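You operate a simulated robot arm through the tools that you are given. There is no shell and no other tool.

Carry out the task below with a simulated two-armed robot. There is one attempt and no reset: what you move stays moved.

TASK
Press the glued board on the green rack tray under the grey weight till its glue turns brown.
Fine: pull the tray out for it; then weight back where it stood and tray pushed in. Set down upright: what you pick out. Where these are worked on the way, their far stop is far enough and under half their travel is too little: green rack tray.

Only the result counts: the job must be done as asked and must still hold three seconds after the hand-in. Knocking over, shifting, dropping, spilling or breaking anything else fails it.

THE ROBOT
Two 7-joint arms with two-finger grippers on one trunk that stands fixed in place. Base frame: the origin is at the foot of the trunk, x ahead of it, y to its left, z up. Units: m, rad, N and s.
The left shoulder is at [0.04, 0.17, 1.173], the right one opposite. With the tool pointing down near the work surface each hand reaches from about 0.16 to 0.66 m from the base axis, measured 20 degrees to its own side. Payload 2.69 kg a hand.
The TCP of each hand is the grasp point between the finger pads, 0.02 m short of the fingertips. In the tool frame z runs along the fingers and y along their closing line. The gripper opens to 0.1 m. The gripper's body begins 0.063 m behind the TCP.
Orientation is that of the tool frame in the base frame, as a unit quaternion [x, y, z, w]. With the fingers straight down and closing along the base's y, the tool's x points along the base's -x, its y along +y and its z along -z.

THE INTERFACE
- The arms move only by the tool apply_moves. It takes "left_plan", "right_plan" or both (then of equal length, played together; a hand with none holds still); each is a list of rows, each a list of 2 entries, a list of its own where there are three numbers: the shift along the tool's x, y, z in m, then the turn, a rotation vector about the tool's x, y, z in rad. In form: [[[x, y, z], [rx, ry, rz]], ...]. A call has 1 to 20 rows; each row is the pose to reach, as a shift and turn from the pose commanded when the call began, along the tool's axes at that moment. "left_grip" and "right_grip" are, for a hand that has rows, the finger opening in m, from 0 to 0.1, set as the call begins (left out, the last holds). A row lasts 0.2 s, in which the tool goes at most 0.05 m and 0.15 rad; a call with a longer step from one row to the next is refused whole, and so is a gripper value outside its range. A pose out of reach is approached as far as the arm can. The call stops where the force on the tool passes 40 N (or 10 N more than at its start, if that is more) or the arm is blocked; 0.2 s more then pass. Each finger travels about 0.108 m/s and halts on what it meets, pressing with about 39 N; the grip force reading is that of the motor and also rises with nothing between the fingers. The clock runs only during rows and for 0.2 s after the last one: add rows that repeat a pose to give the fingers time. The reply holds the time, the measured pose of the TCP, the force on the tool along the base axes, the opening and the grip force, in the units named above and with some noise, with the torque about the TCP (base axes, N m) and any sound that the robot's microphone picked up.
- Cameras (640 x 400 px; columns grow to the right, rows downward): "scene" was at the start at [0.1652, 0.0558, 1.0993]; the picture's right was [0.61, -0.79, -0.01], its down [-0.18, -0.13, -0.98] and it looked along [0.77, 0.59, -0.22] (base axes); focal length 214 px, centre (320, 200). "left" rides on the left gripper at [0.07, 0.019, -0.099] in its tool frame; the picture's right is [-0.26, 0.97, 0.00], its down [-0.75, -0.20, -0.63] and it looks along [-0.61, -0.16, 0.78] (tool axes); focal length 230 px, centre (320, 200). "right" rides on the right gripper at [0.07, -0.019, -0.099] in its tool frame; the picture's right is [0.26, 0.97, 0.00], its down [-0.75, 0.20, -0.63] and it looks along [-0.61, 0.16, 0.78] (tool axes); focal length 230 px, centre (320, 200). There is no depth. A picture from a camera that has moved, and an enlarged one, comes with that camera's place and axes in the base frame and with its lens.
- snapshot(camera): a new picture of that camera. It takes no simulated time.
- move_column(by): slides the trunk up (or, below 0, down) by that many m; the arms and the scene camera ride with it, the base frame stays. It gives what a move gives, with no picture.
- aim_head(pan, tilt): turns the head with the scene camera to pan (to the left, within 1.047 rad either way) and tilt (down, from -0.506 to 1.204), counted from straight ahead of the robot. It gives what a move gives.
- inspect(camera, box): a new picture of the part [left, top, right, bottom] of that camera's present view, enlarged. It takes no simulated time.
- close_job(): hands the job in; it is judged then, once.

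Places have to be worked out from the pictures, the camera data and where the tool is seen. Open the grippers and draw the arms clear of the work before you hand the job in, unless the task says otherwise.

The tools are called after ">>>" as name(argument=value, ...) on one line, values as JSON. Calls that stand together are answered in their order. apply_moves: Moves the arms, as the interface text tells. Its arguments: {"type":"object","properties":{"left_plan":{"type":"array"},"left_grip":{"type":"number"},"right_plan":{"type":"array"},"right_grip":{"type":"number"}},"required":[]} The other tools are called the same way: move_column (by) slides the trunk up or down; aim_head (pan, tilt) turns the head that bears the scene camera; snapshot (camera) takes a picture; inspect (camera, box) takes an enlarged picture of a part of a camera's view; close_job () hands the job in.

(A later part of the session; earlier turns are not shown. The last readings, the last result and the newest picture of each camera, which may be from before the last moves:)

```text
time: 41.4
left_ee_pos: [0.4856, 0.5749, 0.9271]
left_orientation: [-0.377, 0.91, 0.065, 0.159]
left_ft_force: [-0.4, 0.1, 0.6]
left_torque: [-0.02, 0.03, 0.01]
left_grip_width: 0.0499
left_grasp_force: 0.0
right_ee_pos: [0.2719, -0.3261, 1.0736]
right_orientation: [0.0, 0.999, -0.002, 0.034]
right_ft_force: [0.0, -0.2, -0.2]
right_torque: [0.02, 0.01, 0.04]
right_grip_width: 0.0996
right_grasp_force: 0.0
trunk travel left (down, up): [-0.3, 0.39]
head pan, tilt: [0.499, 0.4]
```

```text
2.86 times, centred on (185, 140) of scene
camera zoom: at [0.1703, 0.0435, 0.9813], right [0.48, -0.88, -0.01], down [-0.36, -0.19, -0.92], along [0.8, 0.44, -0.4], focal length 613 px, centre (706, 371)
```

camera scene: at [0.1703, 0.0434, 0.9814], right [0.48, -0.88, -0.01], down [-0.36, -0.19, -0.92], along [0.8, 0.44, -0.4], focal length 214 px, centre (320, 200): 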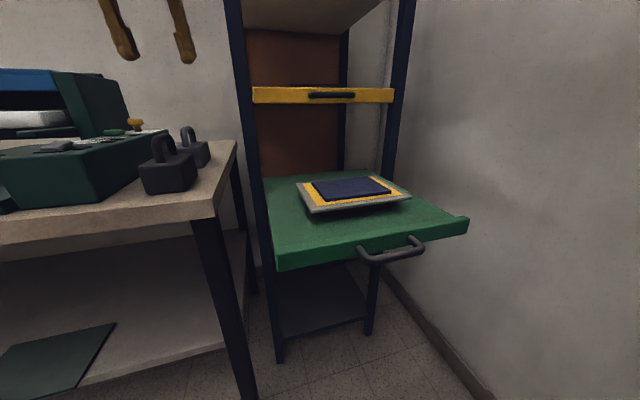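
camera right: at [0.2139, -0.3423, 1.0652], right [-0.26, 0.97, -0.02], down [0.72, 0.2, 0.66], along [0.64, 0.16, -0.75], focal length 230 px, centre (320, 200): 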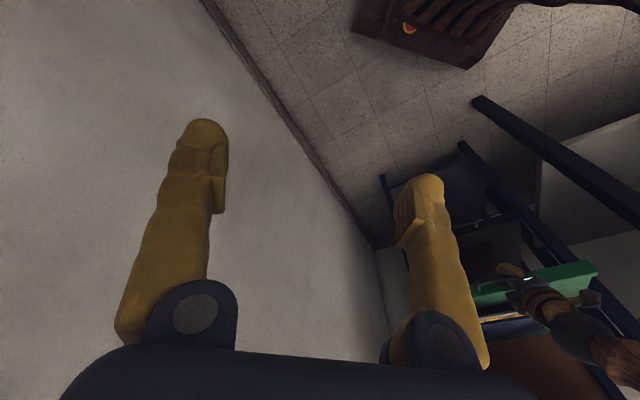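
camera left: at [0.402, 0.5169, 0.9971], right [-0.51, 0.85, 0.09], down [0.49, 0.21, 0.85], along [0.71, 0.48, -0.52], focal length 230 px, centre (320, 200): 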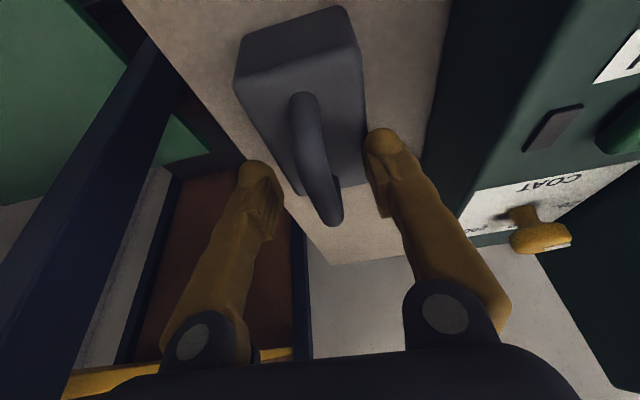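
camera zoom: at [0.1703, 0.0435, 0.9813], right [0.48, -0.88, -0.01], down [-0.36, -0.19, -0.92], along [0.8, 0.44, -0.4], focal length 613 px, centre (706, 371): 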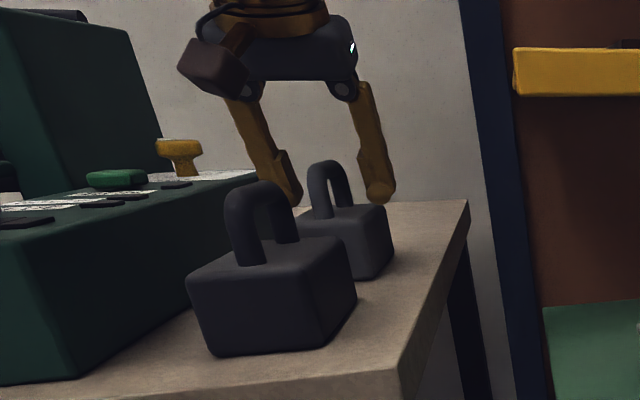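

Fingers flank the arch evenly. I close the gripper on it.

>>> apply_moves(left_plan=[[[0, 0, 0], [0, 0, 0]], [[0, 0, 0], [0, 0, 0]], [[0, 0, 0], [0, 0, 0]], [[0, 0, 0], [0, 0, 0]]], left_grip=0.0)

>>> inspect(camera="left", box=[200, 0, 420, 240])

>>> inspect(camera="scene", box=[120, 70, 250, 210])

```text
time: 42.4
left_ee_pos: [0.4858, 0.5749, 0.9273]
left_orientation: [-0.378, 0.91, 0.065, 0.159]
left_ft_force: [-2.4, 1.9, 0.7]
left_torque: [0.02, -0.03, 0.03]
left_grip_width: 0.006
left_grasp_force: 32.6
right_ee_pos: [0.271, -0.3248, 1.0735]
right_orientation: [0.0, 0.999, -0.003, 0.033]
right_ft_force: [-0.2, 0.2, 0.5]
right_torque: [-0.01, -0.02, 0.0]
right_grip_width: 0.0998
right_grasp_force: 0.0
trunk travel left (down, up): [-0.3, 0.39]
head pan, tilt: [0.499, 0.4]
```

```text
1.67 times, centred on (310, 120) of left
camera zoom: at [0.4018, 0.5174, 0.9967], right [-0.51, 0.85, 0.09], down [0.49, 0.21, 0.85], along [0.71, 0.48, -0.52], focal length 384 px, centre (337, 333)
```

zoom: 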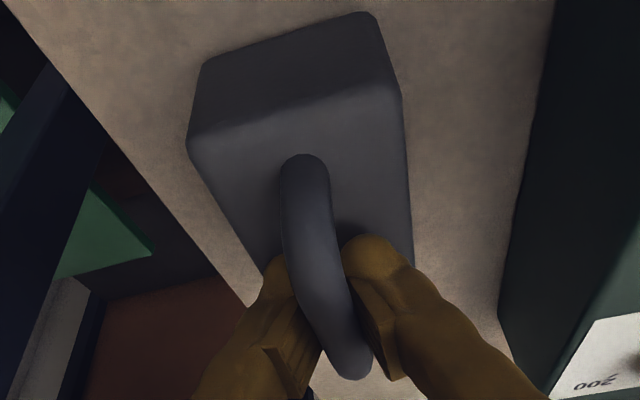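

```text
2.86 times, centred on (185, 140) of scene
camera zoom: at [0.1703, 0.044, 0.9813], right [0.48, -0.88, -0.01], down [-0.36, -0.19, -0.92], along [0.8, 0.44, -0.4], focal length 613 px, centre (706, 371)
```

zoom: 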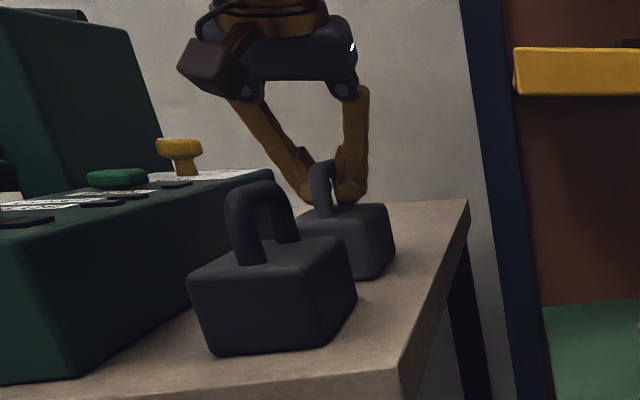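

Gripped with the weight undisturbed; grasp pose (0.4858, 0.5749, 0.9273) is my reference for putting it back. I lift it straight up, first 0.03 m.

>>> apply_moves(left_plan=[[[-0.0034, 0, -0.0094], [0, 0, 0]], [[-0.0069, 0, -0.0188], [0, 0, 0]], [[-0.0103, 0, -0.0282], [0, 0, 0]], [[-0.0137, 0, -0.0376], [0, 0, 0]], [[-0.0137, 0, -0.0376], [0, 0, 0]]], left_grip=0.0)

>>> inspect(camera="scene", box=[120, 70, 250, 210])

>>> inspect(camera="left", box=[200, 0, 420, 240])

```text
time: 43.6
left_ee_pos: [0.4869, 0.5755, 0.9693]
left_orientation: [-0.377, 0.91, 0.066, 0.161]
left_ft_force: [0.4, 1.0, 0.9]
left_torque: [0.0, 0.02, -0.02]
left_grip_width: 0.0003
left_grasp_force: 29.7
right_ee_pos: [0.2722, -0.3252, 1.0731]
right_orientation: [0.0, 0.999, -0.004, 0.033]
right_ft_force: [-0.3, 0.1, -0.2]
right_torque: [0.0, 0.0, 0.01]
right_grip_width: 0.1
right_grasp_force: 0.0
trunk travel left (down, up): [-0.3, 0.39]
head pan, tilt: [0.499, 0.4]
```

```text
2.86 times, centred on (185, 140) of scene
camera zoom: at [0.1704, 0.0436, 0.9813], right [0.48, -0.88, -0.01], down [-0.36, -0.19, -0.92], along [0.8, 0.44, -0.4], focal length 613 px, centre (706, 371)
```

zoom: 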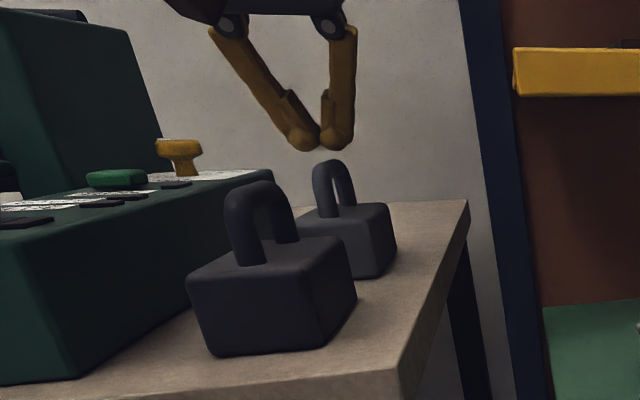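

```text
1.67 times, centred on (310, 120) of left
camera zoom: at [0.4029, 0.5174, 1.0384], right [-0.51, 0.85, 0.09], down [0.49, 0.21, 0.85], along [0.71, 0.48, -0.52], focal length 384 px, centre (337, 333)
```

zoom: 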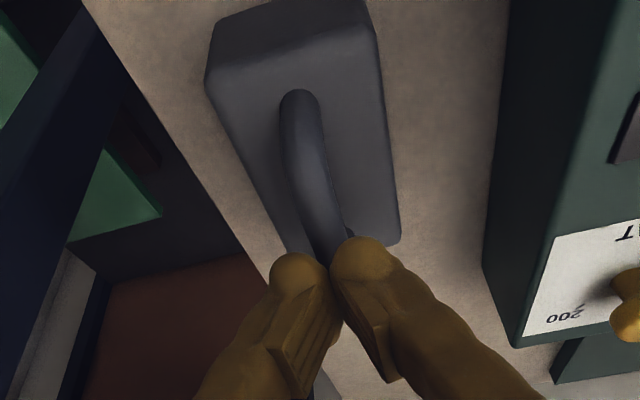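

The bar slipped out of the pads; the weight stayed standing in place. I open, go back down about 5 mm deeper and will lift in tiny steps reading the force.

>>> apply_moves(left_plan=[[[0, 0, 0], [0, 0, 0]], [[0, 0, 0], [0, 0, 0]]], left_grip=0.05)

>>> apply_moves(left_plan=[[[0.005, 0, 0.0141], [0, 0, 0]], [[0.01, 0, 0.0282], [0, 0, 0]], [[0.0144, 0, 0.04], [0, 0, 0]], [[0.0168, 0, 0.046], [0, 0, 0]], [[0.0168, 0, 0.046], [0, 0, 0]]], left_grip=0.05)

>>> inspect(camera="left", box=[200, 0, 420, 240])

>>> inspect(camera="scene", box=[160, 100, 230, 180])

```text
time: 44.2
left_ee_pos: [0.4858, 0.5747, 0.9685]
left_orientation: [-0.377, 0.91, 0.066, 0.16]
left_ft_force: [-0.5, -0.9, 0.6]
left_torque: [0.0, -0.02, 0.0]
left_grip_width: 0.0498
left_grasp_force: 0.1
right_ee_pos: [0.272, -0.3257, 1.0734]
right_orientation: [0.0, 0.999, -0.002, 0.033]
right_ft_force: [0.0, 0.4, 0.5]
right_torque: [0.0, 0.01, -0.03]
right_grip_width: 0.1
right_grasp_force: 0.0
trunk travel left (down, up): [-0.3, 0.39]
head pan, tilt: [0.499, 0.4]
```

```text
time: 45.4
left_ee_pos: [0.4873, 0.5749, 0.9207]
left_orientation: [-0.377, 0.909, 0.067, 0.162]
left_ft_force: [0.8, 2.8, 11.0]
left_torque: [0.07, 0.08, -0.11]
left_grip_width: 0.0503
left_grasp_force: 0.7
right_ee_pos: [0.2715, -0.3274, 1.0746]
right_orientation: [0.0, 0.999, -0.003, 0.034]
right_ft_force: [0.5, -0.8, -0.5]
right_torque: [0.0, 0.01, -0.01]
right_grip_width: 0.0999
right_grasp_force: 0.0
trunk travel left (down, up): [-0.3, 0.39]
head pan, tilt: [0.499, 0.4]
```

```text
1.67 times, centred on (310, 120) of left
camera zoom: at [0.4027, 0.5168, 0.9905], right [-0.51, 0.85, 0.09], down [0.49, 0.2, 0.85], along [0.71, 0.48, -0.52], focal length 384 px, centre (337, 333)
```

zoom: 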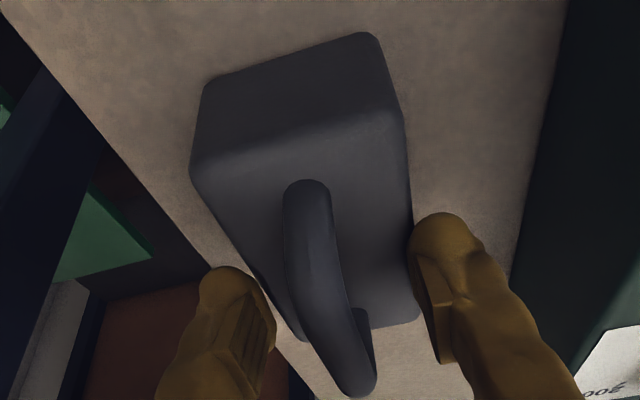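

```text
5.00 times, centred on (195, 140) of scene
camera zoom: at [0.1697, 0.043, 0.9816], right [0.48, -0.88, -0.01], down [-0.36, -0.19, -0.92], along [0.8, 0.44, -0.4], focal length 1072 px, centre (945, 500)
```

zoom: 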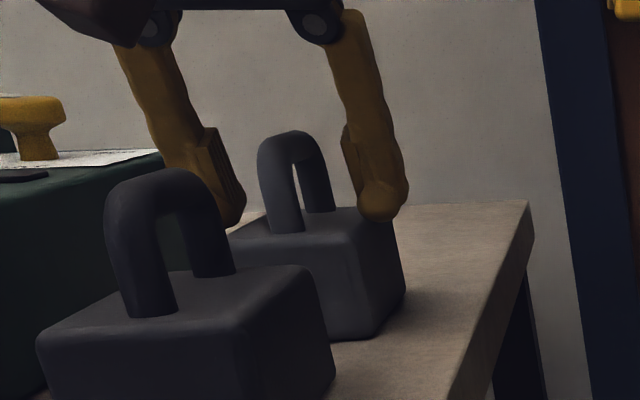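

A fingertip just touches the weight's body (11 N up). I raise 4 mm, close again, and then lift very slowly in small steps to read the load.

>>> apply_moves(left_plan=[[[-0.0014, 0, -0.0038], [0, 0, 0]], [[-0.0014, 0, -0.0038], [0, 0, 0]]], left_grip=0.05)

>>> apply_moves(left_plan=[[[0, 0, 0], [0, 0, 0]], [[0, 0, 0], [0, 0, 0]], [[0, 0, 0], [0, 0, 0]], [[0, 0, 0], [0, 0, 0]], [[0, 0, 0], [0, 0, 0]]], left_grip=0.0)

>>> apply_moves(left_plan=[[[-0.0007, 0, -0.002], [0, 0, 0]], [[-0.0014, 0, -0.0038], [0, 0, 0]]], left_grip=0.0)

>>> inspect(camera="scene", box=[160, 100, 230, 180])

```text
time: 46.0
left_ee_pos: [0.4858, 0.575, 0.9226]
left_orientation: [-0.378, 0.91, 0.066, 0.158]
left_ft_force: [-0.5, -0.1, 0.8]
left_torque: [0.02, -0.01, -0.02]
left_grip_width: 0.0501
left_grasp_force: 0.1
right_ee_pos: [0.2728, -0.3265, 1.0744]
right_orientation: [0.0, 0.999, -0.003, 0.033]
right_ft_force: [-0.2, 0.6, 0.2]
right_torque: [-0.02, 0.01, -0.02]
right_grip_width: 0.1003
right_grasp_force: 0.0
trunk travel left (down, up): [-0.3, 0.39]
head pan, tilt: [0.499, 0.4]
```

```text
time: 47.2
left_ee_pos: [0.4865, 0.5746, 0.9238]
left_orientation: [-0.377, 0.91, 0.064, 0.16]
left_ft_force: [1.8, -2.7, 0.7]
left_torque: [-0.01, 0.08, 0.01]
left_grip_width: 0.006
left_grasp_force: 30.8
right_ee_pos: [0.2731, -0.3254, 1.0745]
right_orientation: [-0.001, 0.999, -0.003, 0.034]
right_ft_force: [0.6, 0.0, 0.2]
right_torque: [0.0, -0.01, 0.02]
right_grip_width: 0.1
right_grasp_force: 0.0
trunk travel left (down, up): [-0.3, 0.39]
head pan, tilt: [0.499, 0.4]
```

```text
time: 47.8
left_ee_pos: [0.4853, 0.5752, 0.9254]
left_orientation: [-0.378, 0.91, 0.065, 0.158]
left_ft_force: [0.2, -0.9, -13.1]
left_torque: [-0.05, 0.05, 0.01]
left_grip_width: 0.0061
left_grasp_force: 30.9
right_ee_pos: [0.2719, -0.3252, 1.0748]
right_orientation: [0.0, 0.999, -0.002, 0.033]
right_ft_force: [0.0, -0.1, -0.1]
right_torque: [-0.02, 0.0, 0.0]
right_grip_width: 0.0997
right_grasp_force: 0.1
trunk travel left (down, up): [-0.3, 0.39]
head pan, tilt: [0.499, 0.4]
```

```text
5.00 times, centred on (195, 140) of scene
camera zoom: at [0.1711, 0.0443, 0.9811], right [0.48, -0.88, -0.01], down [-0.36, -0.19, -0.91], along [0.8, 0.44, -0.4], focal length 1072 px, centre (945, 500)
```

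zoom: 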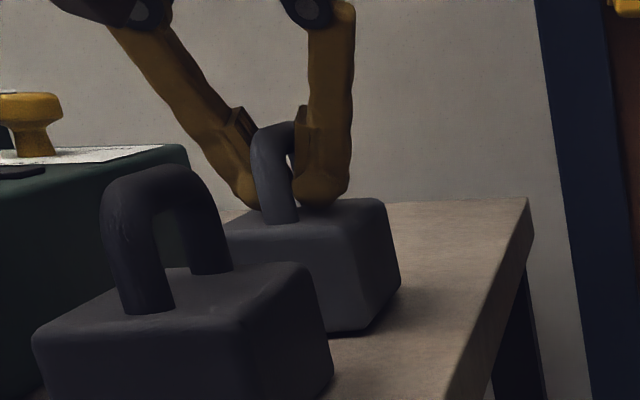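

The load rises (13 N) while the pads still hold at 6 mm. I lift on another 4 mm slowly and read again.

>>> apply_moves(left_plan=[[[-0.0007, 0, -0.002], [0, 0, 0]], [[-0.0014, 0, -0.0038], [0, 0, 0]]], left_grip=0.0)

>>> apply_moves(left_plan=[[[-0.0007, 0, -0.002], [0, 0, 0]], [[-0.0014, 0, -0.0038], [0, 0, 0]]], left_grip=0.0)

>>> inspect(camera="scene", box=[160, 100, 230, 180])

```text
time: 48.4
left_ee_pos: [0.4864, 0.5767, 0.9303]
left_orientation: [-0.377, 0.91, 0.064, 0.159]
left_ft_force: [0.8, 0.3, -13.4]
left_torque: [-0.03, 0.03, 0.01]
left_grip_width: 0.006
left_grasp_force: 30.6
right_ee_pos: [0.2722, -0.3239, 1.0739]
right_orientation: [0.001, 0.999, -0.002, 0.034]
right_ft_force: [0.0, 0.2, 0.1]
right_torque: [-0.01, 0.0, -0.01]
right_grip_width: 0.1
right_grasp_force: 0.0
trunk travel left (down, up): [-0.3, 0.39]
head pan, tilt: [0.499, 0.4]
```

```text
time: 49.0
left_ee_pos: [0.4864, 0.5747, 0.9345]
left_orientation: [-0.376, 0.91, 0.065, 0.159]
left_ft_force: [-0.6, 0.2, -14.4]
left_torque: [-0.04, 0.03, 0.03]
left_grip_width: 0.0059
left_grasp_force: 31.1
right_ee_pos: [0.2734, -0.3246, 1.0755]
right_orientation: [0.0, 0.999, -0.002, 0.033]
right_ft_force: [-0.2, -0.4, 0.6]
right_torque: [-0.04, 0.0, -0.05]
right_grip_width: 0.1001
right_grasp_force: 0.1
trunk travel left (down, up): [-0.3, 0.39]
head pan, tilt: [0.499, 0.4]
```

```text
5.00 times, centred on (195, 140) of scene
camera zoom: at [0.1712, 0.0444, 0.9811], right [0.48, -0.88, -0.01], down [-0.36, -0.19, -0.91], along [0.8, 0.44, -0.4], focal length 1072 px, centre (945, 500)
```

zoom: 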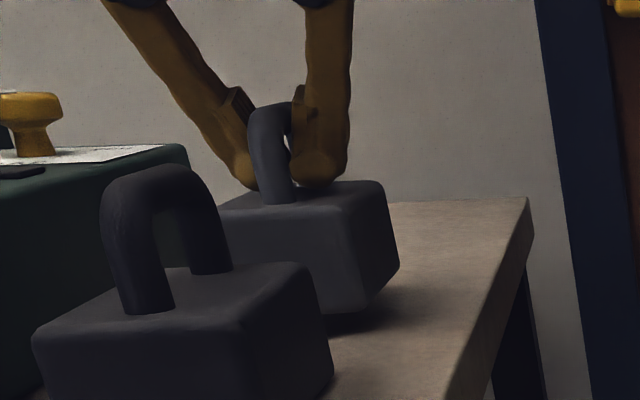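

It's lifted and held stably (about 1.4 kg). I raise the trunk 0.14 m to bring it smoothly clear above the dark weight's handle.

>>> move_column(by=0.14)

>>> snapshot(camera="scene")

>>> snapshot(camera="left")

```text
time: 50.7
left_ee_pos: [0.487, 0.5758, 1.0746]
left_orientation: [-0.378, 0.91, 0.065, 0.159]
left_ft_force: [0.1, -0.9, -14.2]
left_torque: [-0.04, 0.05, -0.03]
left_grip_width: 0.006
left_grasp_force: 30.7
right_ee_pos: [0.2734, -0.3245, 1.2138]
right_orientation: [0.001, 0.999, -0.004, 0.034]
right_ft_force: [-0.3, 0.8, 0.1]
right_torque: [0.0, 0.0, 0.0]
right_grip_width: 0.1002
right_grasp_force: 0.1
trunk travel left (down, up): [-0.44, 0.25]
head pan, tilt: [0.499, 0.4]
```

```text
taken
camera scene: at [0.1738, 0.0446, 1.1209], right [0.48, -0.88, -0.01], down [-0.36, -0.19, -0.91], along [0.8, 0.44, -0.4], focal length 214 px, centre (320, 200)
```

scene: 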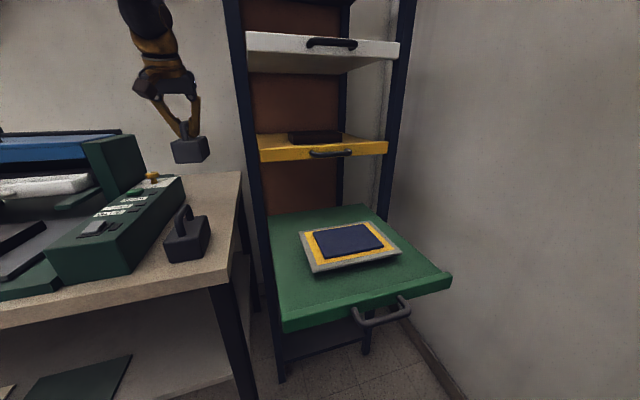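

```text
taken
camera left: at [0.4036, 0.5179, 1.1438], right [-0.51, 0.85, 0.09], down [0.49, 0.21, 0.85], along [0.71, 0.48, -0.52], focal length 230 px, centre (320, 200)
```

left: 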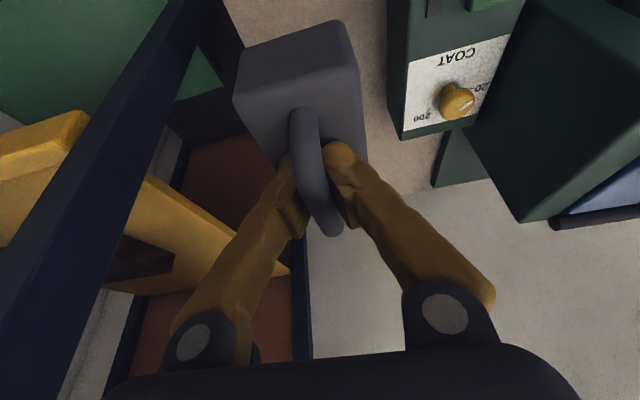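

Held steady and hanging upright. I carry it back toward the robot along the 45° line (away from the rack pole), ramping gently.

>>> apply_moves(left_plan=[[[0.0047, 0, -0.0017], [0, 0, 0]], [[0.0122, 0, -0.0044], [0, 0, 0]], [[0.0235, 0, -0.0085], [0, 0, 0]], [[0.0376, 0, -0.0136], [0, 0, 0]], [[0.0545, 0, -0.0198], [0, 0, 0]], [[0.0733, 0, -0.0266], [0, 0, 0]], [[0.0921, 0, -0.0334], [0, 0, 0]], [[0.1109, 0, -0.0402], [0, 0, 0]], [[0.1297, 0, -0.0471], [0, 0, 0]], [[0.1466, 0, -0.0532], [0, 0, 0]], [[0.1597, 0, -0.058], [0, 0, 0]], [[0.1691, 0, -0.0614], [0, 0, 0]], [[0.1757, 0, -0.0638], [0, 0, 0]], [[0.1785, 0, -0.0648], [0, 0, 0]]], left_grip=0.0)

>>> snapshot(camera="scene")

```text
time: 53.7
left_ee_pos: [0.3529, 0.4412, 1.0739]
left_orientation: [-0.377, 0.91, 0.065, 0.16]
left_ft_force: [0.3, 0.5, -13.0]
left_torque: [-0.03, 0.06, -0.02]
left_grip_width: 0.0059
left_grasp_force: 31.0
right_ee_pos: [0.2728, -0.3256, 1.2142]
right_orientation: [0.001, 0.999, -0.003, 0.033]
right_ft_force: [-0.2, 0.0, 0.6]
right_torque: [-0.01, 0.01, 0.01]
right_grip_width: 0.1001
right_grasp_force: 0.1
trunk travel left (down, up): [-0.44, 0.25]
head pan, tilt: [0.499, 0.4]
```

```text
taken
camera scene: at [0.1734, 0.0443, 1.1211], right [0.48, -0.88, -0.01], down [-0.36, -0.19, -0.91], along [0.8, 0.44, -0.4], focal length 214 px, centre (320, 200)
```

scene: 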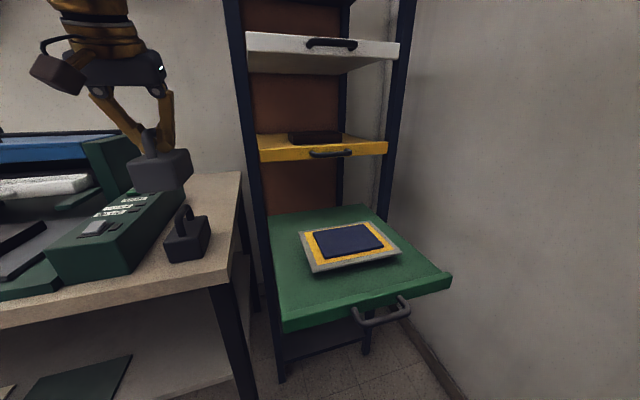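

The weight is at (0.353, 0.441), still held at 13 N. I remeasure the board from this higher viewpoint.

>>> inspect(camera="scene", box=[270, 200, 430, 300])

```text
4.00 times, centred on (350, 250) of scene
camera zoom: at [0.1734, 0.0443, 1.1211], right [0.48, -0.88, -0.01], down [-0.36, -0.19, -0.91], along [0.8, 0.44, -0.4], focal length 858 px, centre (200, 0)
```

zoom: 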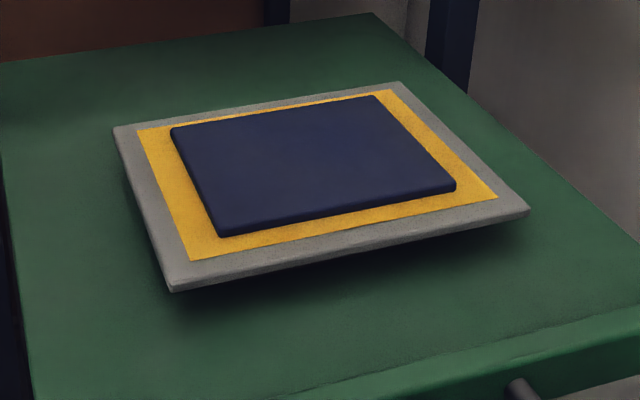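

Board centre refined to ≈(0.601, 0.204). I carry the weight sideways above the board with a gentle ramp.

>>> apply_moves(left_plan=[[[0, -0.005, 0], [0, 0, 0]], [[0, -0.013, 0], [0, 0, 0]], [[-0.001, -0.025, 0], [0, 0, 0]], [[-0.001, -0.041, 0], [0, 0, 0]], [[-0.002, -0.06, 0.001], [0, 0, 0]], [[-0.002, -0.081, 0.001], [0, 0, 0]], [[-0.003, -0.103, 0.001], [0, 0, 0]], [[-0.003, -0.125, 0.001], [0, 0, 0]], [[-0.004, -0.148, 0.001], [0, 0, 0]], [[-0.004, -0.171, 0.001], [0, 0, 0]], [[-0.005, -0.194, 0.002], [0, 0, 0]], [[-0.005, -0.217, 0.002], [0, 0, 0]], [[-0.006, -0.24, 0.002], [0, 0, 0]], [[-0.006, -0.262, 0.002], [0, 0, 0]], [[-0.007, -0.283, 0.0026], [0, 0, 0]], [[-0.007, -0.302, 0.0026], [0, 0, 0]], [[-0.007, -0.318, 0.0026], [0, 0, 0]], [[-0.007, -0.33, 0.0026], [0, 0, 0]], [[-0.007, -0.338, 0.0026], [0, 0, 0]], [[-0.007, -0.343, 0.0026], [0, 0, 0]]], left_grip=0.0)

>>> snapshot(camera="scene")

>>> snapshot(camera="left")

```text
time: 57.9
left_ee_pos: [0.6032, 0.2178, 1.0808]
left_orientation: [-0.397, 0.903, 0.051, 0.155]
left_ft_force: [0.5, -0.3, -12.5]
left_torque: [0.0, 0.06, 0.01]
left_grip_width: 0.0061
left_grasp_force: 30.6
right_ee_pos: [0.2728, -0.3248, 1.2134]
right_orientation: [0.0, 0.999, -0.003, 0.033]
right_ft_force: [0.5, -0.8, -0.4]
right_torque: [-0.01, 0.01, -0.01]
right_grip_width: 0.1002
right_grasp_force: 0.1
trunk travel left (down, up): [-0.44, 0.25]
head pan, tilt: [0.499, 0.4]
```

```text
taken
camera scene: at [0.1741, 0.0439, 1.121], right [0.48, -0.88, -0.01], down [-0.36, -0.19, -0.91], along [0.8, 0.44, -0.4], focal length 214 px, centre (320, 200)
```

scene: 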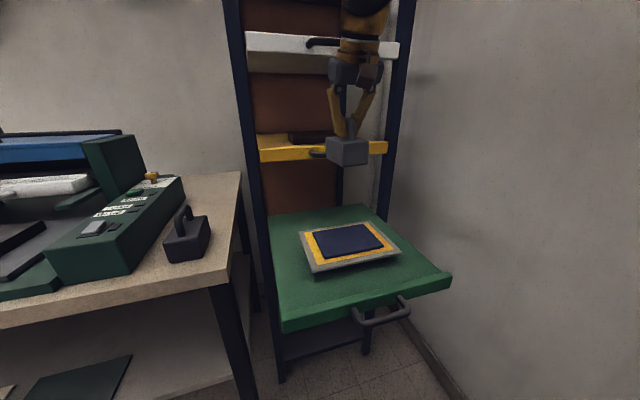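

```text
taken
camera left: at [0.5221, 0.1598, 1.1528], right [-0.54, 0.84, 0.05], down [0.47, 0.26, 0.84], along [0.69, 0.48, -0.54], focal length 230 px, centre (320, 200)
```

left: 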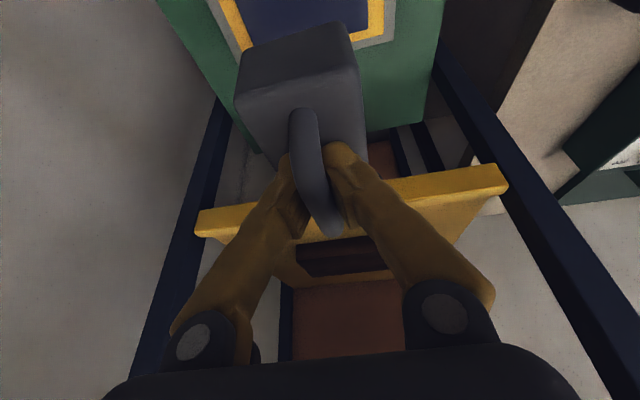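

Held over the board, about 1 cm too far in. I correct the position, then lower the trunk by 0.16 m.

>>> apply_moves(left_plan=[[[0.004, -0.0025, -0.0012], [0, 0, 0]], [[0.009, -0.005, -0.0025], [0, 0, 0]], [[0.0117, -0.0073, -0.0037], [0, 0, 0]], [[0.0117, -0.0073, -0.0037], [0, 0, 0]]], left_grip=0.0)

>>> move_column(by=-0.16)

>>> snapshot(camera="scene")

>>> snapshot(camera="left")

```text
time: 58.9
left_ee_pos: [0.5989, 0.2149, 1.0742]
left_orientation: [-0.407, 0.9, 0.05, 0.146]
left_ft_force: [-0.1, 0.4, -14.0]
left_torque: [-0.03, 0.01, 0.03]
left_grip_width: 0.0061
left_grasp_force: 30.7
right_ee_pos: [0.273, -0.3259, 1.2147]
right_orientation: [0.0, 0.999, -0.003, 0.033]
right_ft_force: [-0.3, 0.6, 0.6]
right_torque: [0.0, -0.01, 0.0]
right_grip_width: 0.1001
right_grasp_force: 0.0
trunk travel left (down, up): [-0.44, 0.25]
head pan, tilt: [0.499, 0.4]
```

```text
time: 60.7
left_ee_pos: [0.5995, 0.2124, 0.918]
left_orientation: [-0.406, 0.901, 0.048, 0.149]
left_ft_force: [-0.4, 0.2, -13.4]
left_torque: [-0.03, 0.02, 0.02]
left_grip_width: 0.006
left_grasp_force: 30.9
right_ee_pos: [0.2732, -0.3248, 1.0536]
right_orientation: [0.0, 0.999, -0.002, 0.033]
right_ft_force: [-0.6, -0.4, 0.2]
right_torque: [0.01, -0.01, 0.0]
right_grip_width: 0.1002
right_grasp_force: 0.1
trunk travel left (down, up): [-0.28, 0.41]
head pan, tilt: [0.499, 0.4]
```

```text
taken
camera scene: at [0.1709, 0.0438, 0.9612], right [0.48, -0.88, -0.01], down [-0.36, -0.19, -0.91], along [0.8, 0.44, -0.4], focal length 214 px, centre (320, 200)
```

scene: 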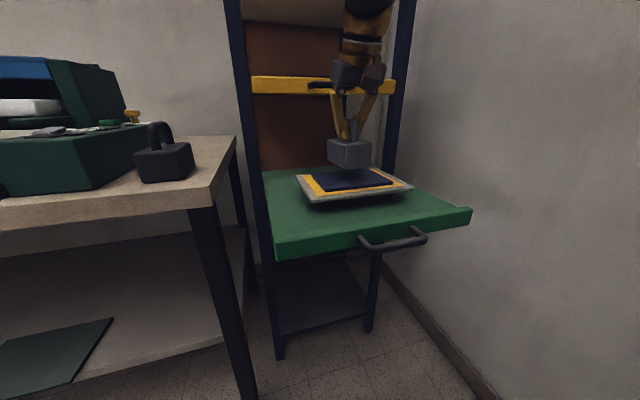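

```text
taken
camera left: at [0.5191, 0.1537, 0.9907], right [-0.56, 0.83, 0.05], down [0.48, 0.27, 0.84], along [0.68, 0.49, -0.55], focal length 230 px, centre (320, 200)
```

left: 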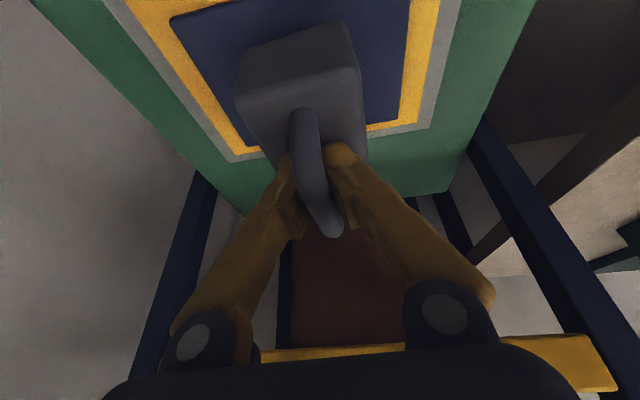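

The weight hovers about 2 cm above the board. I enlarge both views to verify the centring.

>>> inspect(camera="scene", box=[280, 120, 440, 220])

>>> inspect(camera="left", box=[120, 0, 480, 240])

```text
4.00 times, centred on (360, 170) of scene
camera zoom: at [0.1709, 0.0438, 0.9612], right [0.48, -0.88, -0.01], down [-0.36, -0.19, -0.91], along [0.8, 0.44, -0.4], focal length 858 px, centre (160, 320)
```

zoom: 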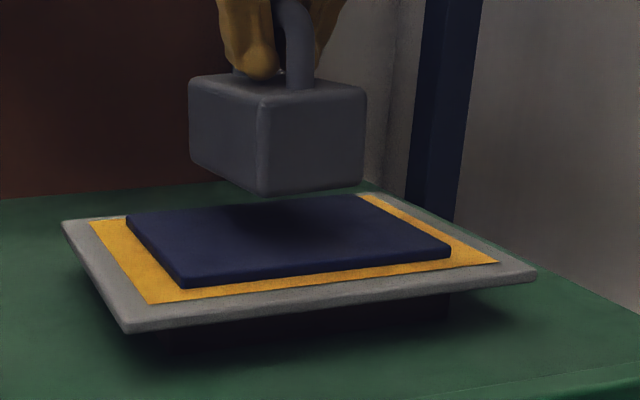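

```text
1.67 times, centred on (300, 120) of left
camera zoom: at [0.5191, 0.1537, 0.9907], right [-0.56, 0.83, 0.05], down [0.48, 0.27, 0.84], along [0.68, 0.49, -0.55], focal length 384 px, centre (353, 333)
```

zoom: 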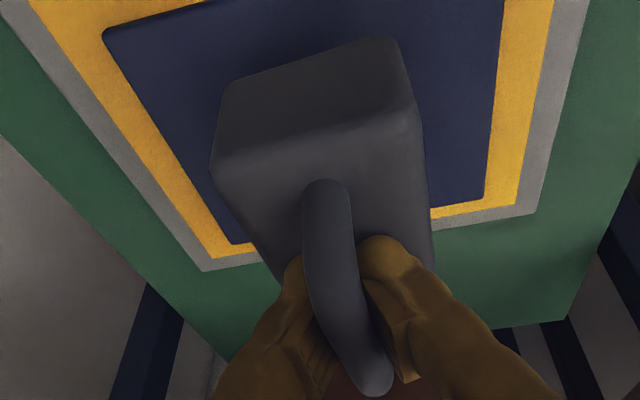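

Left-camera geometry shows the weight centred over the board within a few mm; contact expected at TCP z≈0.885–0.897. I lower it slowly, watching the load drop.

>>> apply_moves(left_plan=[[[0.0012, 0.0001, 0.0038], [0, 0, 0]], [[0.0025, 0.0003, 0.0076], [0, 0, 0]], [[0.0037, 0.0004, 0.0114], [0, 0, 0]], [[0.0046, 0.0005, 0.0143], [0, 0, 0]]], left_grip=0.0)

>>> inspect(camera="scene", box=[280, 120, 440, 220])

```text
time: 61.7
left_ee_pos: [0.5995, 0.211, 0.905]
left_orientation: [-0.404, 0.901, 0.047, 0.151]
left_ft_force: [-0.3, 0.1, -14.5]
left_torque: [-0.07, 0.05, 0.03]
left_grip_width: 0.0061
left_grasp_force: 30.6
right_ee_pos: [0.2733, -0.3253, 1.0535]
right_orientation: [0.001, 0.999, -0.003, 0.033]
right_ft_force: [0.5, 0.3, 0.1]
right_torque: [0.01, 0.02, -0.04]
right_grip_width: 0.1001
right_grasp_force: 0.0
trunk travel left (down, up): [-0.28, 0.41]
head pan, tilt: [0.499, 0.4]
```

```text
4.00 times, centred on (360, 170) of scene
camera zoom: at [0.1711, 0.0438, 0.9611], right [0.48, -0.88, -0.01], down [-0.36, -0.19, -0.91], along [0.8, 0.44, -0.4], focal length 858 px, centre (160, 320)
```

zoom: 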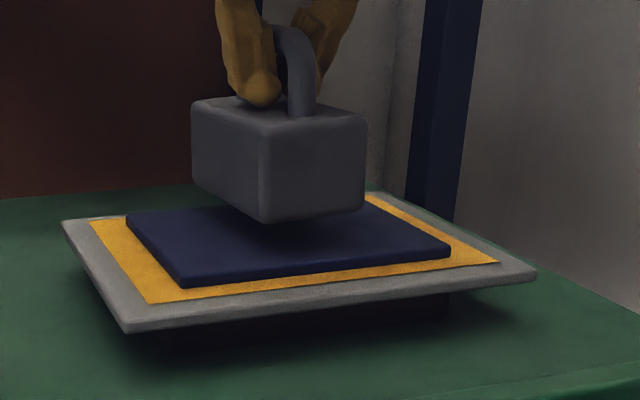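

Still 14 N of load, about 2 cm to go. I keep lowering in small steps.

>>> apply_moves(left_plan=[[[0.0009, 0.0001, 0.0029], [0, 0, 0]], [[0.0018, 0.0002, 0.0057], [0, 0, 0]], [[0.0028, 0.0003, 0.0086], [0, 0, 0]], [[0.0028, 0.0003, 0.0086], [0, 0, 0]]], left_grip=0.0)

>>> apply_moves(left_plan=[[[0.0009, 0.0001, 0.0029], [0, 0, 0]], [[0.0018, 0.0002, 0.0057], [0, 0, 0]], [[0.0018, 0.0002, 0.0057], [0, 0, 0]]], left_grip=0.0)

>>> inspect(camera="scene", box=[280, 120, 440, 220])

```text
time: 62.7
left_ee_pos: [0.6009, 0.2109, 0.8939]
left_orientation: [-0.403, 0.902, 0.049, 0.151]
left_ft_force: [-0.9, 0.2, -13.5]
left_torque: [-0.04, 0.02, -0.01]
left_grip_width: 0.0062
left_grasp_force: 30.0
right_ee_pos: [0.2728, -0.3248, 1.053]
right_orientation: [0.0, 0.999, -0.003, 0.033]
right_ft_force: [0.6, 0.4, 0.3]
right_torque: [0.01, -0.01, -0.01]
right_grip_width: 0.0999
right_grasp_force: 0.0
trunk travel left (down, up): [-0.28, 0.41]
head pan, tilt: [0.499, 0.4]
```

```text
time: 63.5
left_ee_pos: [0.6001, 0.2101, 0.8891]
left_orientation: [-0.401, 0.902, 0.051, 0.152]
left_ft_force: [0.9, -4.4, -2.7]
left_torque: [0.32, -0.2, -0.14]
left_grip_width: 0.006
left_grasp_force: 30.2
right_ee_pos: [0.2711, -0.3262, 1.0539]
right_orientation: [0.0, 0.999, -0.003, 0.033]
right_ft_force: [0.1, 0.4, -0.1]
right_torque: [0.01, 0.0, -0.01]
right_grip_width: 0.1
right_grasp_force: 0.1
trunk travel left (down, up): [-0.28, 0.41]
head pan, tilt: [0.499, 0.4]
```

```text
4.00 times, centred on (360, 170) of scene
camera zoom: at [0.1704, 0.0431, 0.9614], right [0.48, -0.88, -0.01], down [-0.36, -0.19, -0.92], along [0.8, 0.44, -0.4], focal length 858 px, centre (160, 320)
```

zoom: 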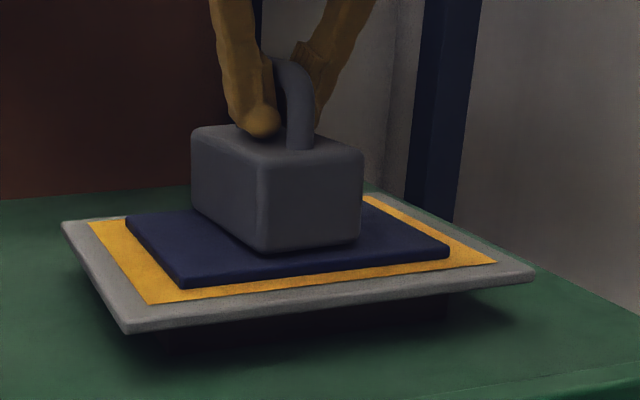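

The weight has landed (load nearly gone) but it sits about 1 cm toward the board's rear edge. I lift it 6 mm, shift 12 mm toward the robot, and set it down again.

>>> apply_moves(left_plan=[[[-0.001, -0.0001, -0.003], [0, 0, 0]], [[-0.0025, -0.0002, -0.0076], [0, 0, 0]], [[0.001, 0.0, -0.009], [0, 0, 0]], [[0.005, 0.0002, -0.0102], [0, 0, 0]], [[0.0089, 0.0004, -0.0114], [0, 0, 0]], [[0.0089, 0.0004, -0.0114], [0, 0, 0]]], left_grip=0.0)

>>> apply_moves(left_plan=[[[0.0009, 0.0001, 0.0029], [0, 0, 0]], [[0.0018, 0.0002, 0.0057], [0, 0, 0]], [[0.0026, 0.0003, 0.008], [0, 0, 0]], [[0.0026, 0.0003, 0.008], [0, 0, 0]]], left_grip=0.0)

>>> inspect(camera="scene", box=[280, 120, 440, 220])

```text
time: 64.9
left_ee_pos: [0.5886, 0.2105, 0.887]
left_orientation: [-0.411, 0.9, 0.051, 0.139]
left_ft_force: [0.2, -0.5, -13.9]
left_torque: [-0.06, 0.07, 0.0]
left_grip_width: 0.0059
left_grasp_force: 29.3
right_ee_pos: [0.2719, -0.3253, 1.0531]
right_orientation: [0.0, 0.999, -0.003, 0.033]
right_ft_force: [0.1, -0.1, 0.1]
right_torque: [-0.01, 0.02, -0.02]
right_grip_width: 0.1
right_grasp_force: 0.0
trunk travel left (down, up): [-0.28, 0.41]
head pan, tilt: [0.499, 0.4]
```

```text
time: 65.9
left_ee_pos: [0.5906, 0.2068, 0.8886]
left_orientation: [-0.409, 0.9, 0.045, 0.147]
left_ft_force: [-0.7, 0.0, -14.2]
left_torque: [-0.09, 0.04, 0.0]
left_grip_width: 0.0062
left_grasp_force: 29.5
right_ee_pos: [0.2719, -0.3259, 1.054]
right_orientation: [0.0, 0.999, -0.003, 0.033]
right_ft_force: [-0.2, 0.5, 0.1]
right_torque: [0.0, 0.0, -0.01]
right_grip_width: 0.0999
right_grasp_force: 0.1
trunk travel left (down, up): [-0.28, 0.41]
head pan, tilt: [0.499, 0.4]
```

```text
4.00 times, centred on (360, 170) of scene
camera zoom: at [0.171, 0.0438, 0.9611], right [0.48, -0.88, -0.01], down [-0.36, -0.19, -0.91], along [0.8, 0.44, -0.4], focal length 858 px, centre (160, 320)
```

zoom: 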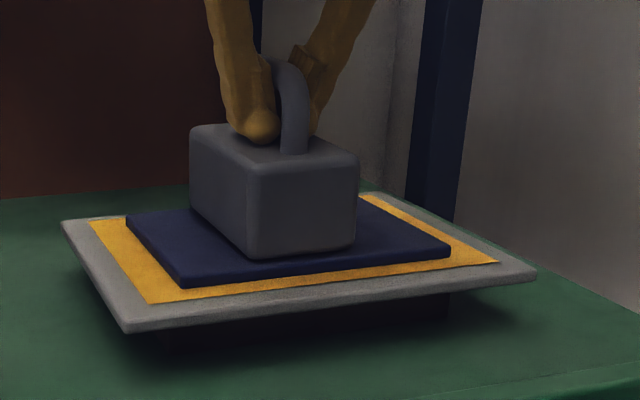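

The weight is now better centred but still carried (14 N). I lower a few more millimetres until the load goes.

>>> apply_moves(left_plan=[[[0.0009, 0.0001, 0.0029], [0, 0, 0]], [[0.0018, 0.0002, 0.0057], [0, 0, 0]], [[0.0018, 0.0002, 0.0057], [0, 0, 0]]], left_grip=0.0)

```text
time: 66.7
left_ee_pos: [0.591, 0.2073, 0.8857]
left_orientation: [-0.409, 0.899, 0.045, 0.151]
left_ft_force: [5.2, -2.7, 2.2]
left_torque: [0.01, 0.09, -0.02]
left_grip_width: 0.006
left_grasp_force: 29.8
right_ee_pos: [0.2721, -0.3271, 1.053]
right_orientation: [0.001, 0.999, -0.003, 0.033]
right_ft_force: [-0.3, -0.3, 1.3]
right_torque: [-0.02, -0.01, 0.0]
right_grip_width: 0.1002
right_grasp_force: 0.0
trunk travel left (down, up): [-0.28, 0.41]
head pan, tilt: [0.499, 0.4]
```

Landed (load ≈0). I open the fingers, staying around the handle without touching, and let time pass while watching the glue.

>>> apply_moves(left_plan=[[[0, 0, 0], [0, 0, 0]], [[0, 0, 0], [0, 0, 0]], [[0, 0, 0], [0, 0, 0]], [[0, 0, 0], [0, 0, 0]]], left_grip=0.05)

>>> inspect(camera="scene", box=[280, 120, 440, 220])

>>> snapshot(camera="left")

```text
time: 67.8
left_ee_pos: [0.5771, 0.2175, 0.8938]
left_orientation: [-0.417, 0.894, 0.04, 0.158]
left_ft_force: [-0.9, -0.2, 0.3]
left_torque: [-0.04, -0.02, 0.01]
left_grip_width: 0.05
left_grasp_force: 0.0
right_ee_pos: [0.2527, -0.3242, 1.0602]
right_orientation: [-0.001, 0.999, -0.003, 0.044]
right_ft_force: [-0.4, 0.4, -0.6]
right_torque: [-0.04, -0.05, 0.0]
right_grip_width: 0.1001
right_grasp_force: 0.0
trunk travel left (down, up): [-0.28, 0.41]
head pan, tilt: [0.499, 0.4]
stopped in row 4 (left hand): the force on the tool passed its limit at 40 N (the readings are from after the stop); the commanded pose is now the measured one
```

```text
4.00 times, centred on (360, 170) of scene
camera zoom: at [0.1681, 0.0442, 0.9612], right [0.48, -0.88, -0.01], down [-0.36, -0.19, -0.92], along [0.8, 0.44, -0.4], focal length 858 px, centre (160, 320)
```

zoom: 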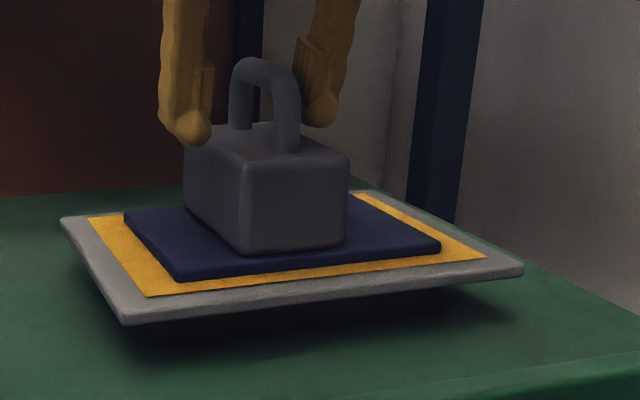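

```text
taken
camera left: at [0.4965, 0.1565, 0.9659], right [-0.58, 0.82, 0.02], down [0.45, 0.29, 0.85], along [0.68, 0.5, -0.53], focal length 230 px, centre (320, 200)
```

left: 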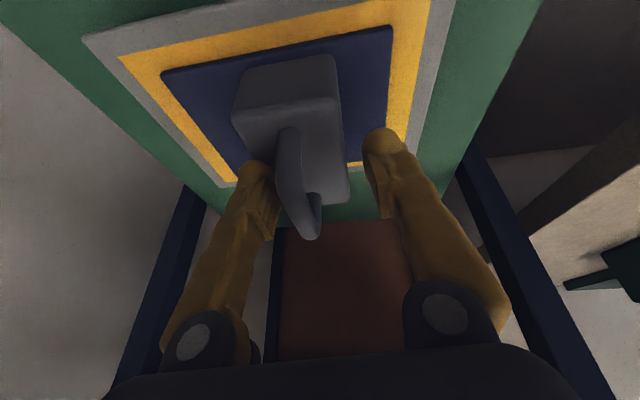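

The hand sprang sideways a little on release, but the weight stands upright on the board and the glue is still yellow. I draw the hand up off the handle and wait.

>>> apply_moves(left_plan=[[[0, -0.003, -0.005], [0, 0, 0]], [[0, -0.006, -0.012], [0, 0, 0]], [[0, -0.006, -0.025], [0, 0, 0]], [[0, -0.006, -0.045], [0, 0, 0]], [[0, -0.006, -0.065], [0, 0, 0]], [[0, -0.006, -0.075], [0, 0, 0]]], left_grip=0.06)

>>> inspect(camera="scene", box=[260, 120, 480, 260])

>>> snapshot(camera="left")

```text
time: 69.2
left_ee_pos: [0.5657, 0.192, 0.9698]
left_orientation: [-0.413, 0.896, 0.04, 0.159]
left_ft_force: [0.1, -0.2, 0.6]
left_torque: [0.02, -0.02, 0.0]
left_grip_width: 0.0599
left_grasp_force: 0.0
right_ee_pos: [0.2552, -0.3271, 1.0575]
right_orientation: [0.0, 0.999, -0.003, 0.042]
right_ft_force: [0.3, -0.8, -0.7]
right_torque: [0.02, 0.03, -0.01]
right_grip_width: 0.1002
right_grasp_force: 0.0
trunk travel left (down, up): [-0.28, 0.41]
head pan, tilt: [0.499, 0.4]
```

```text
2.86 times, centred on (370, 190) of scene
camera zoom: at [0.17, 0.0434, 0.9613], right [0.48, -0.88, -0.01], down [-0.36, -0.19, -0.92], along [0.8, 0.44, -0.4], focal length 613 px, centre (177, 229)
```

zoom: 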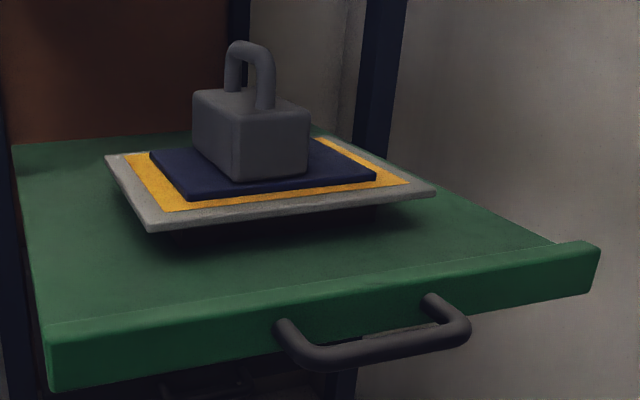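

```text
taken
camera left: at [0.4844, 0.1329, 1.0393], right [-0.57, 0.82, 0.02], down [0.45, 0.29, 0.85], along [0.69, 0.49, -0.53], focal length 230 px, centre (320, 200)
```

left: 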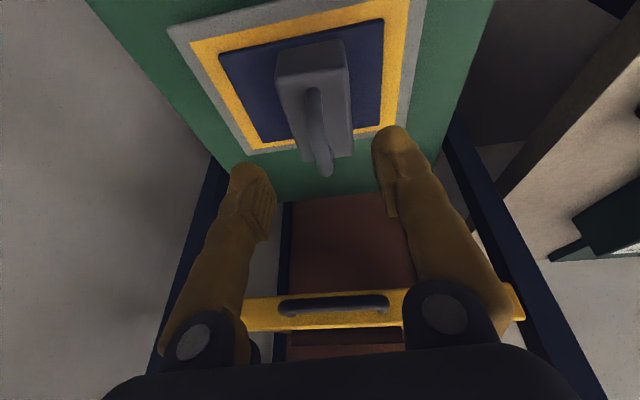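

The weight stands freely near the board's centre. I wait 4 seconds and check the glue's colour.

>>> apply_moves(left_plan=[[[0, 0, 0], [0, 0, 0]], [[0, 0, 0], [0, 0, 0]], [[0, 0, 0], [0, 0, 0]], [[0, 0, 0], [0, 0, 0]], [[0, 0, 0], [0, 0, 0]], [[0, 0, 0], [0, 0, 0]], [[0, 0, 0], [0, 0, 0]], [[0, 0, 0], [0, 0, 0]], [[0, 0, 0], [0, 0, 0]], [[0, 0, 0], [0, 0, 0]], [[0, 0, 0], [0, 0, 0]], [[0, 0, 0], [0, 0, 0]], [[0, 0, 0], [0, 0, 0]], [[0, 0, 0], [0, 0, 0]], [[0, 0, 0], [0, 0, 0]], [[0, 0, 0], [0, 0, 0]], [[0, 0, 0], [0, 0, 0]], [[0, 0, 0], [0, 0, 0]], [[0, 0, 0], [0, 0, 0]], [[0, 0, 0], [0, 0, 0]]])

>>> inspect(camera="scene", box=[260, 120, 480, 260])

```text
time: 73.4
left_ee_pos: [0.5668, 0.1925, 0.968]
left_orientation: [-0.413, 0.896, 0.04, 0.158]
left_ft_force: [-0.7, -0.5, -0.7]
left_torque: [0.01, 0.02, -0.02]
left_grip_width: 0.0602
left_grasp_force: 0.1
right_ee_pos: [0.256, -0.3267, 1.0571]
right_orientation: [0.0, 0.999, -0.004, 0.043]
right_ft_force: [-0.5, 0.1, -0.1]
right_torque: [-0.02, 0.0, -0.01]
right_grip_width: 0.1002
right_grasp_force: 0.0
trunk travel left (down, up): [-0.28, 0.41]
head pan, tilt: [0.499, 0.4]
```

```text
2.86 times, centred on (370, 190) of scene
camera zoom: at [0.17, 0.0435, 0.9613], right [0.48, -0.88, -0.01], down [-0.36, -0.19, -0.92], along [0.8, 0.44, -0.4], focal length 613 px, centre (177, 229)
```

zoom: 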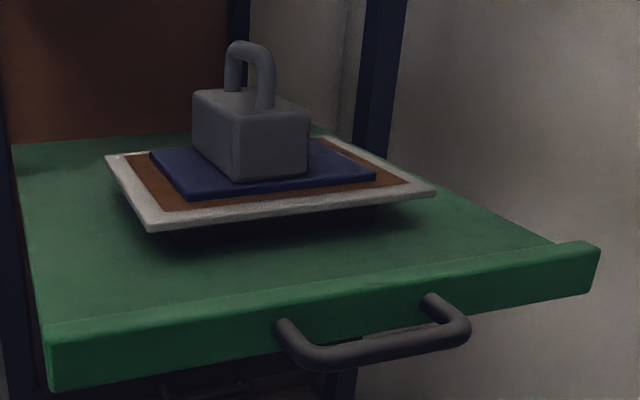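

The glue has turned brown. I enlarge the left view to re-grip the weight's handle.

>>> inspect(camera="left", box=[220, 10, 440, 230])

>>> inspect(camera="scene", box=[310, 120, 410, 200])

```text
1.82 times, centred on (330, 120) of left
camera zoom: at [0.4846, 0.1331, 1.0387], right [-0.57, 0.82, 0.02], down [0.45, 0.29, 0.85], along [0.69, 0.49, -0.53], focal length 418 px, centre (302, 346)
```

zoom: 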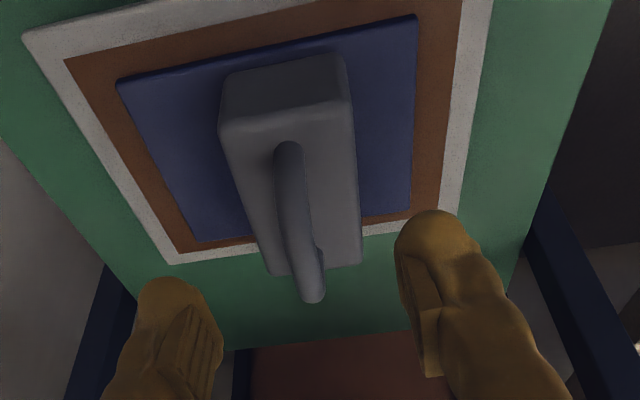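

```text
5.00 times, centred on (360, 160) of scene
camera zoom: at [0.17, 0.0435, 0.9613], right [0.48, -0.88, -0.01], down [-0.36, -0.19, -0.92], along [0.8, 0.44, -0.4], focal length 1072 px, centre (120, 400)
```

zoom: 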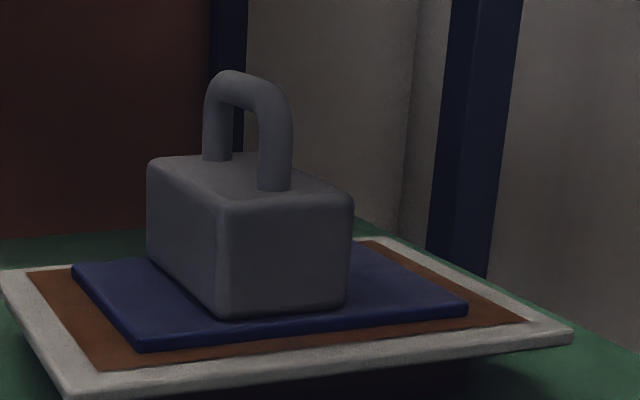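

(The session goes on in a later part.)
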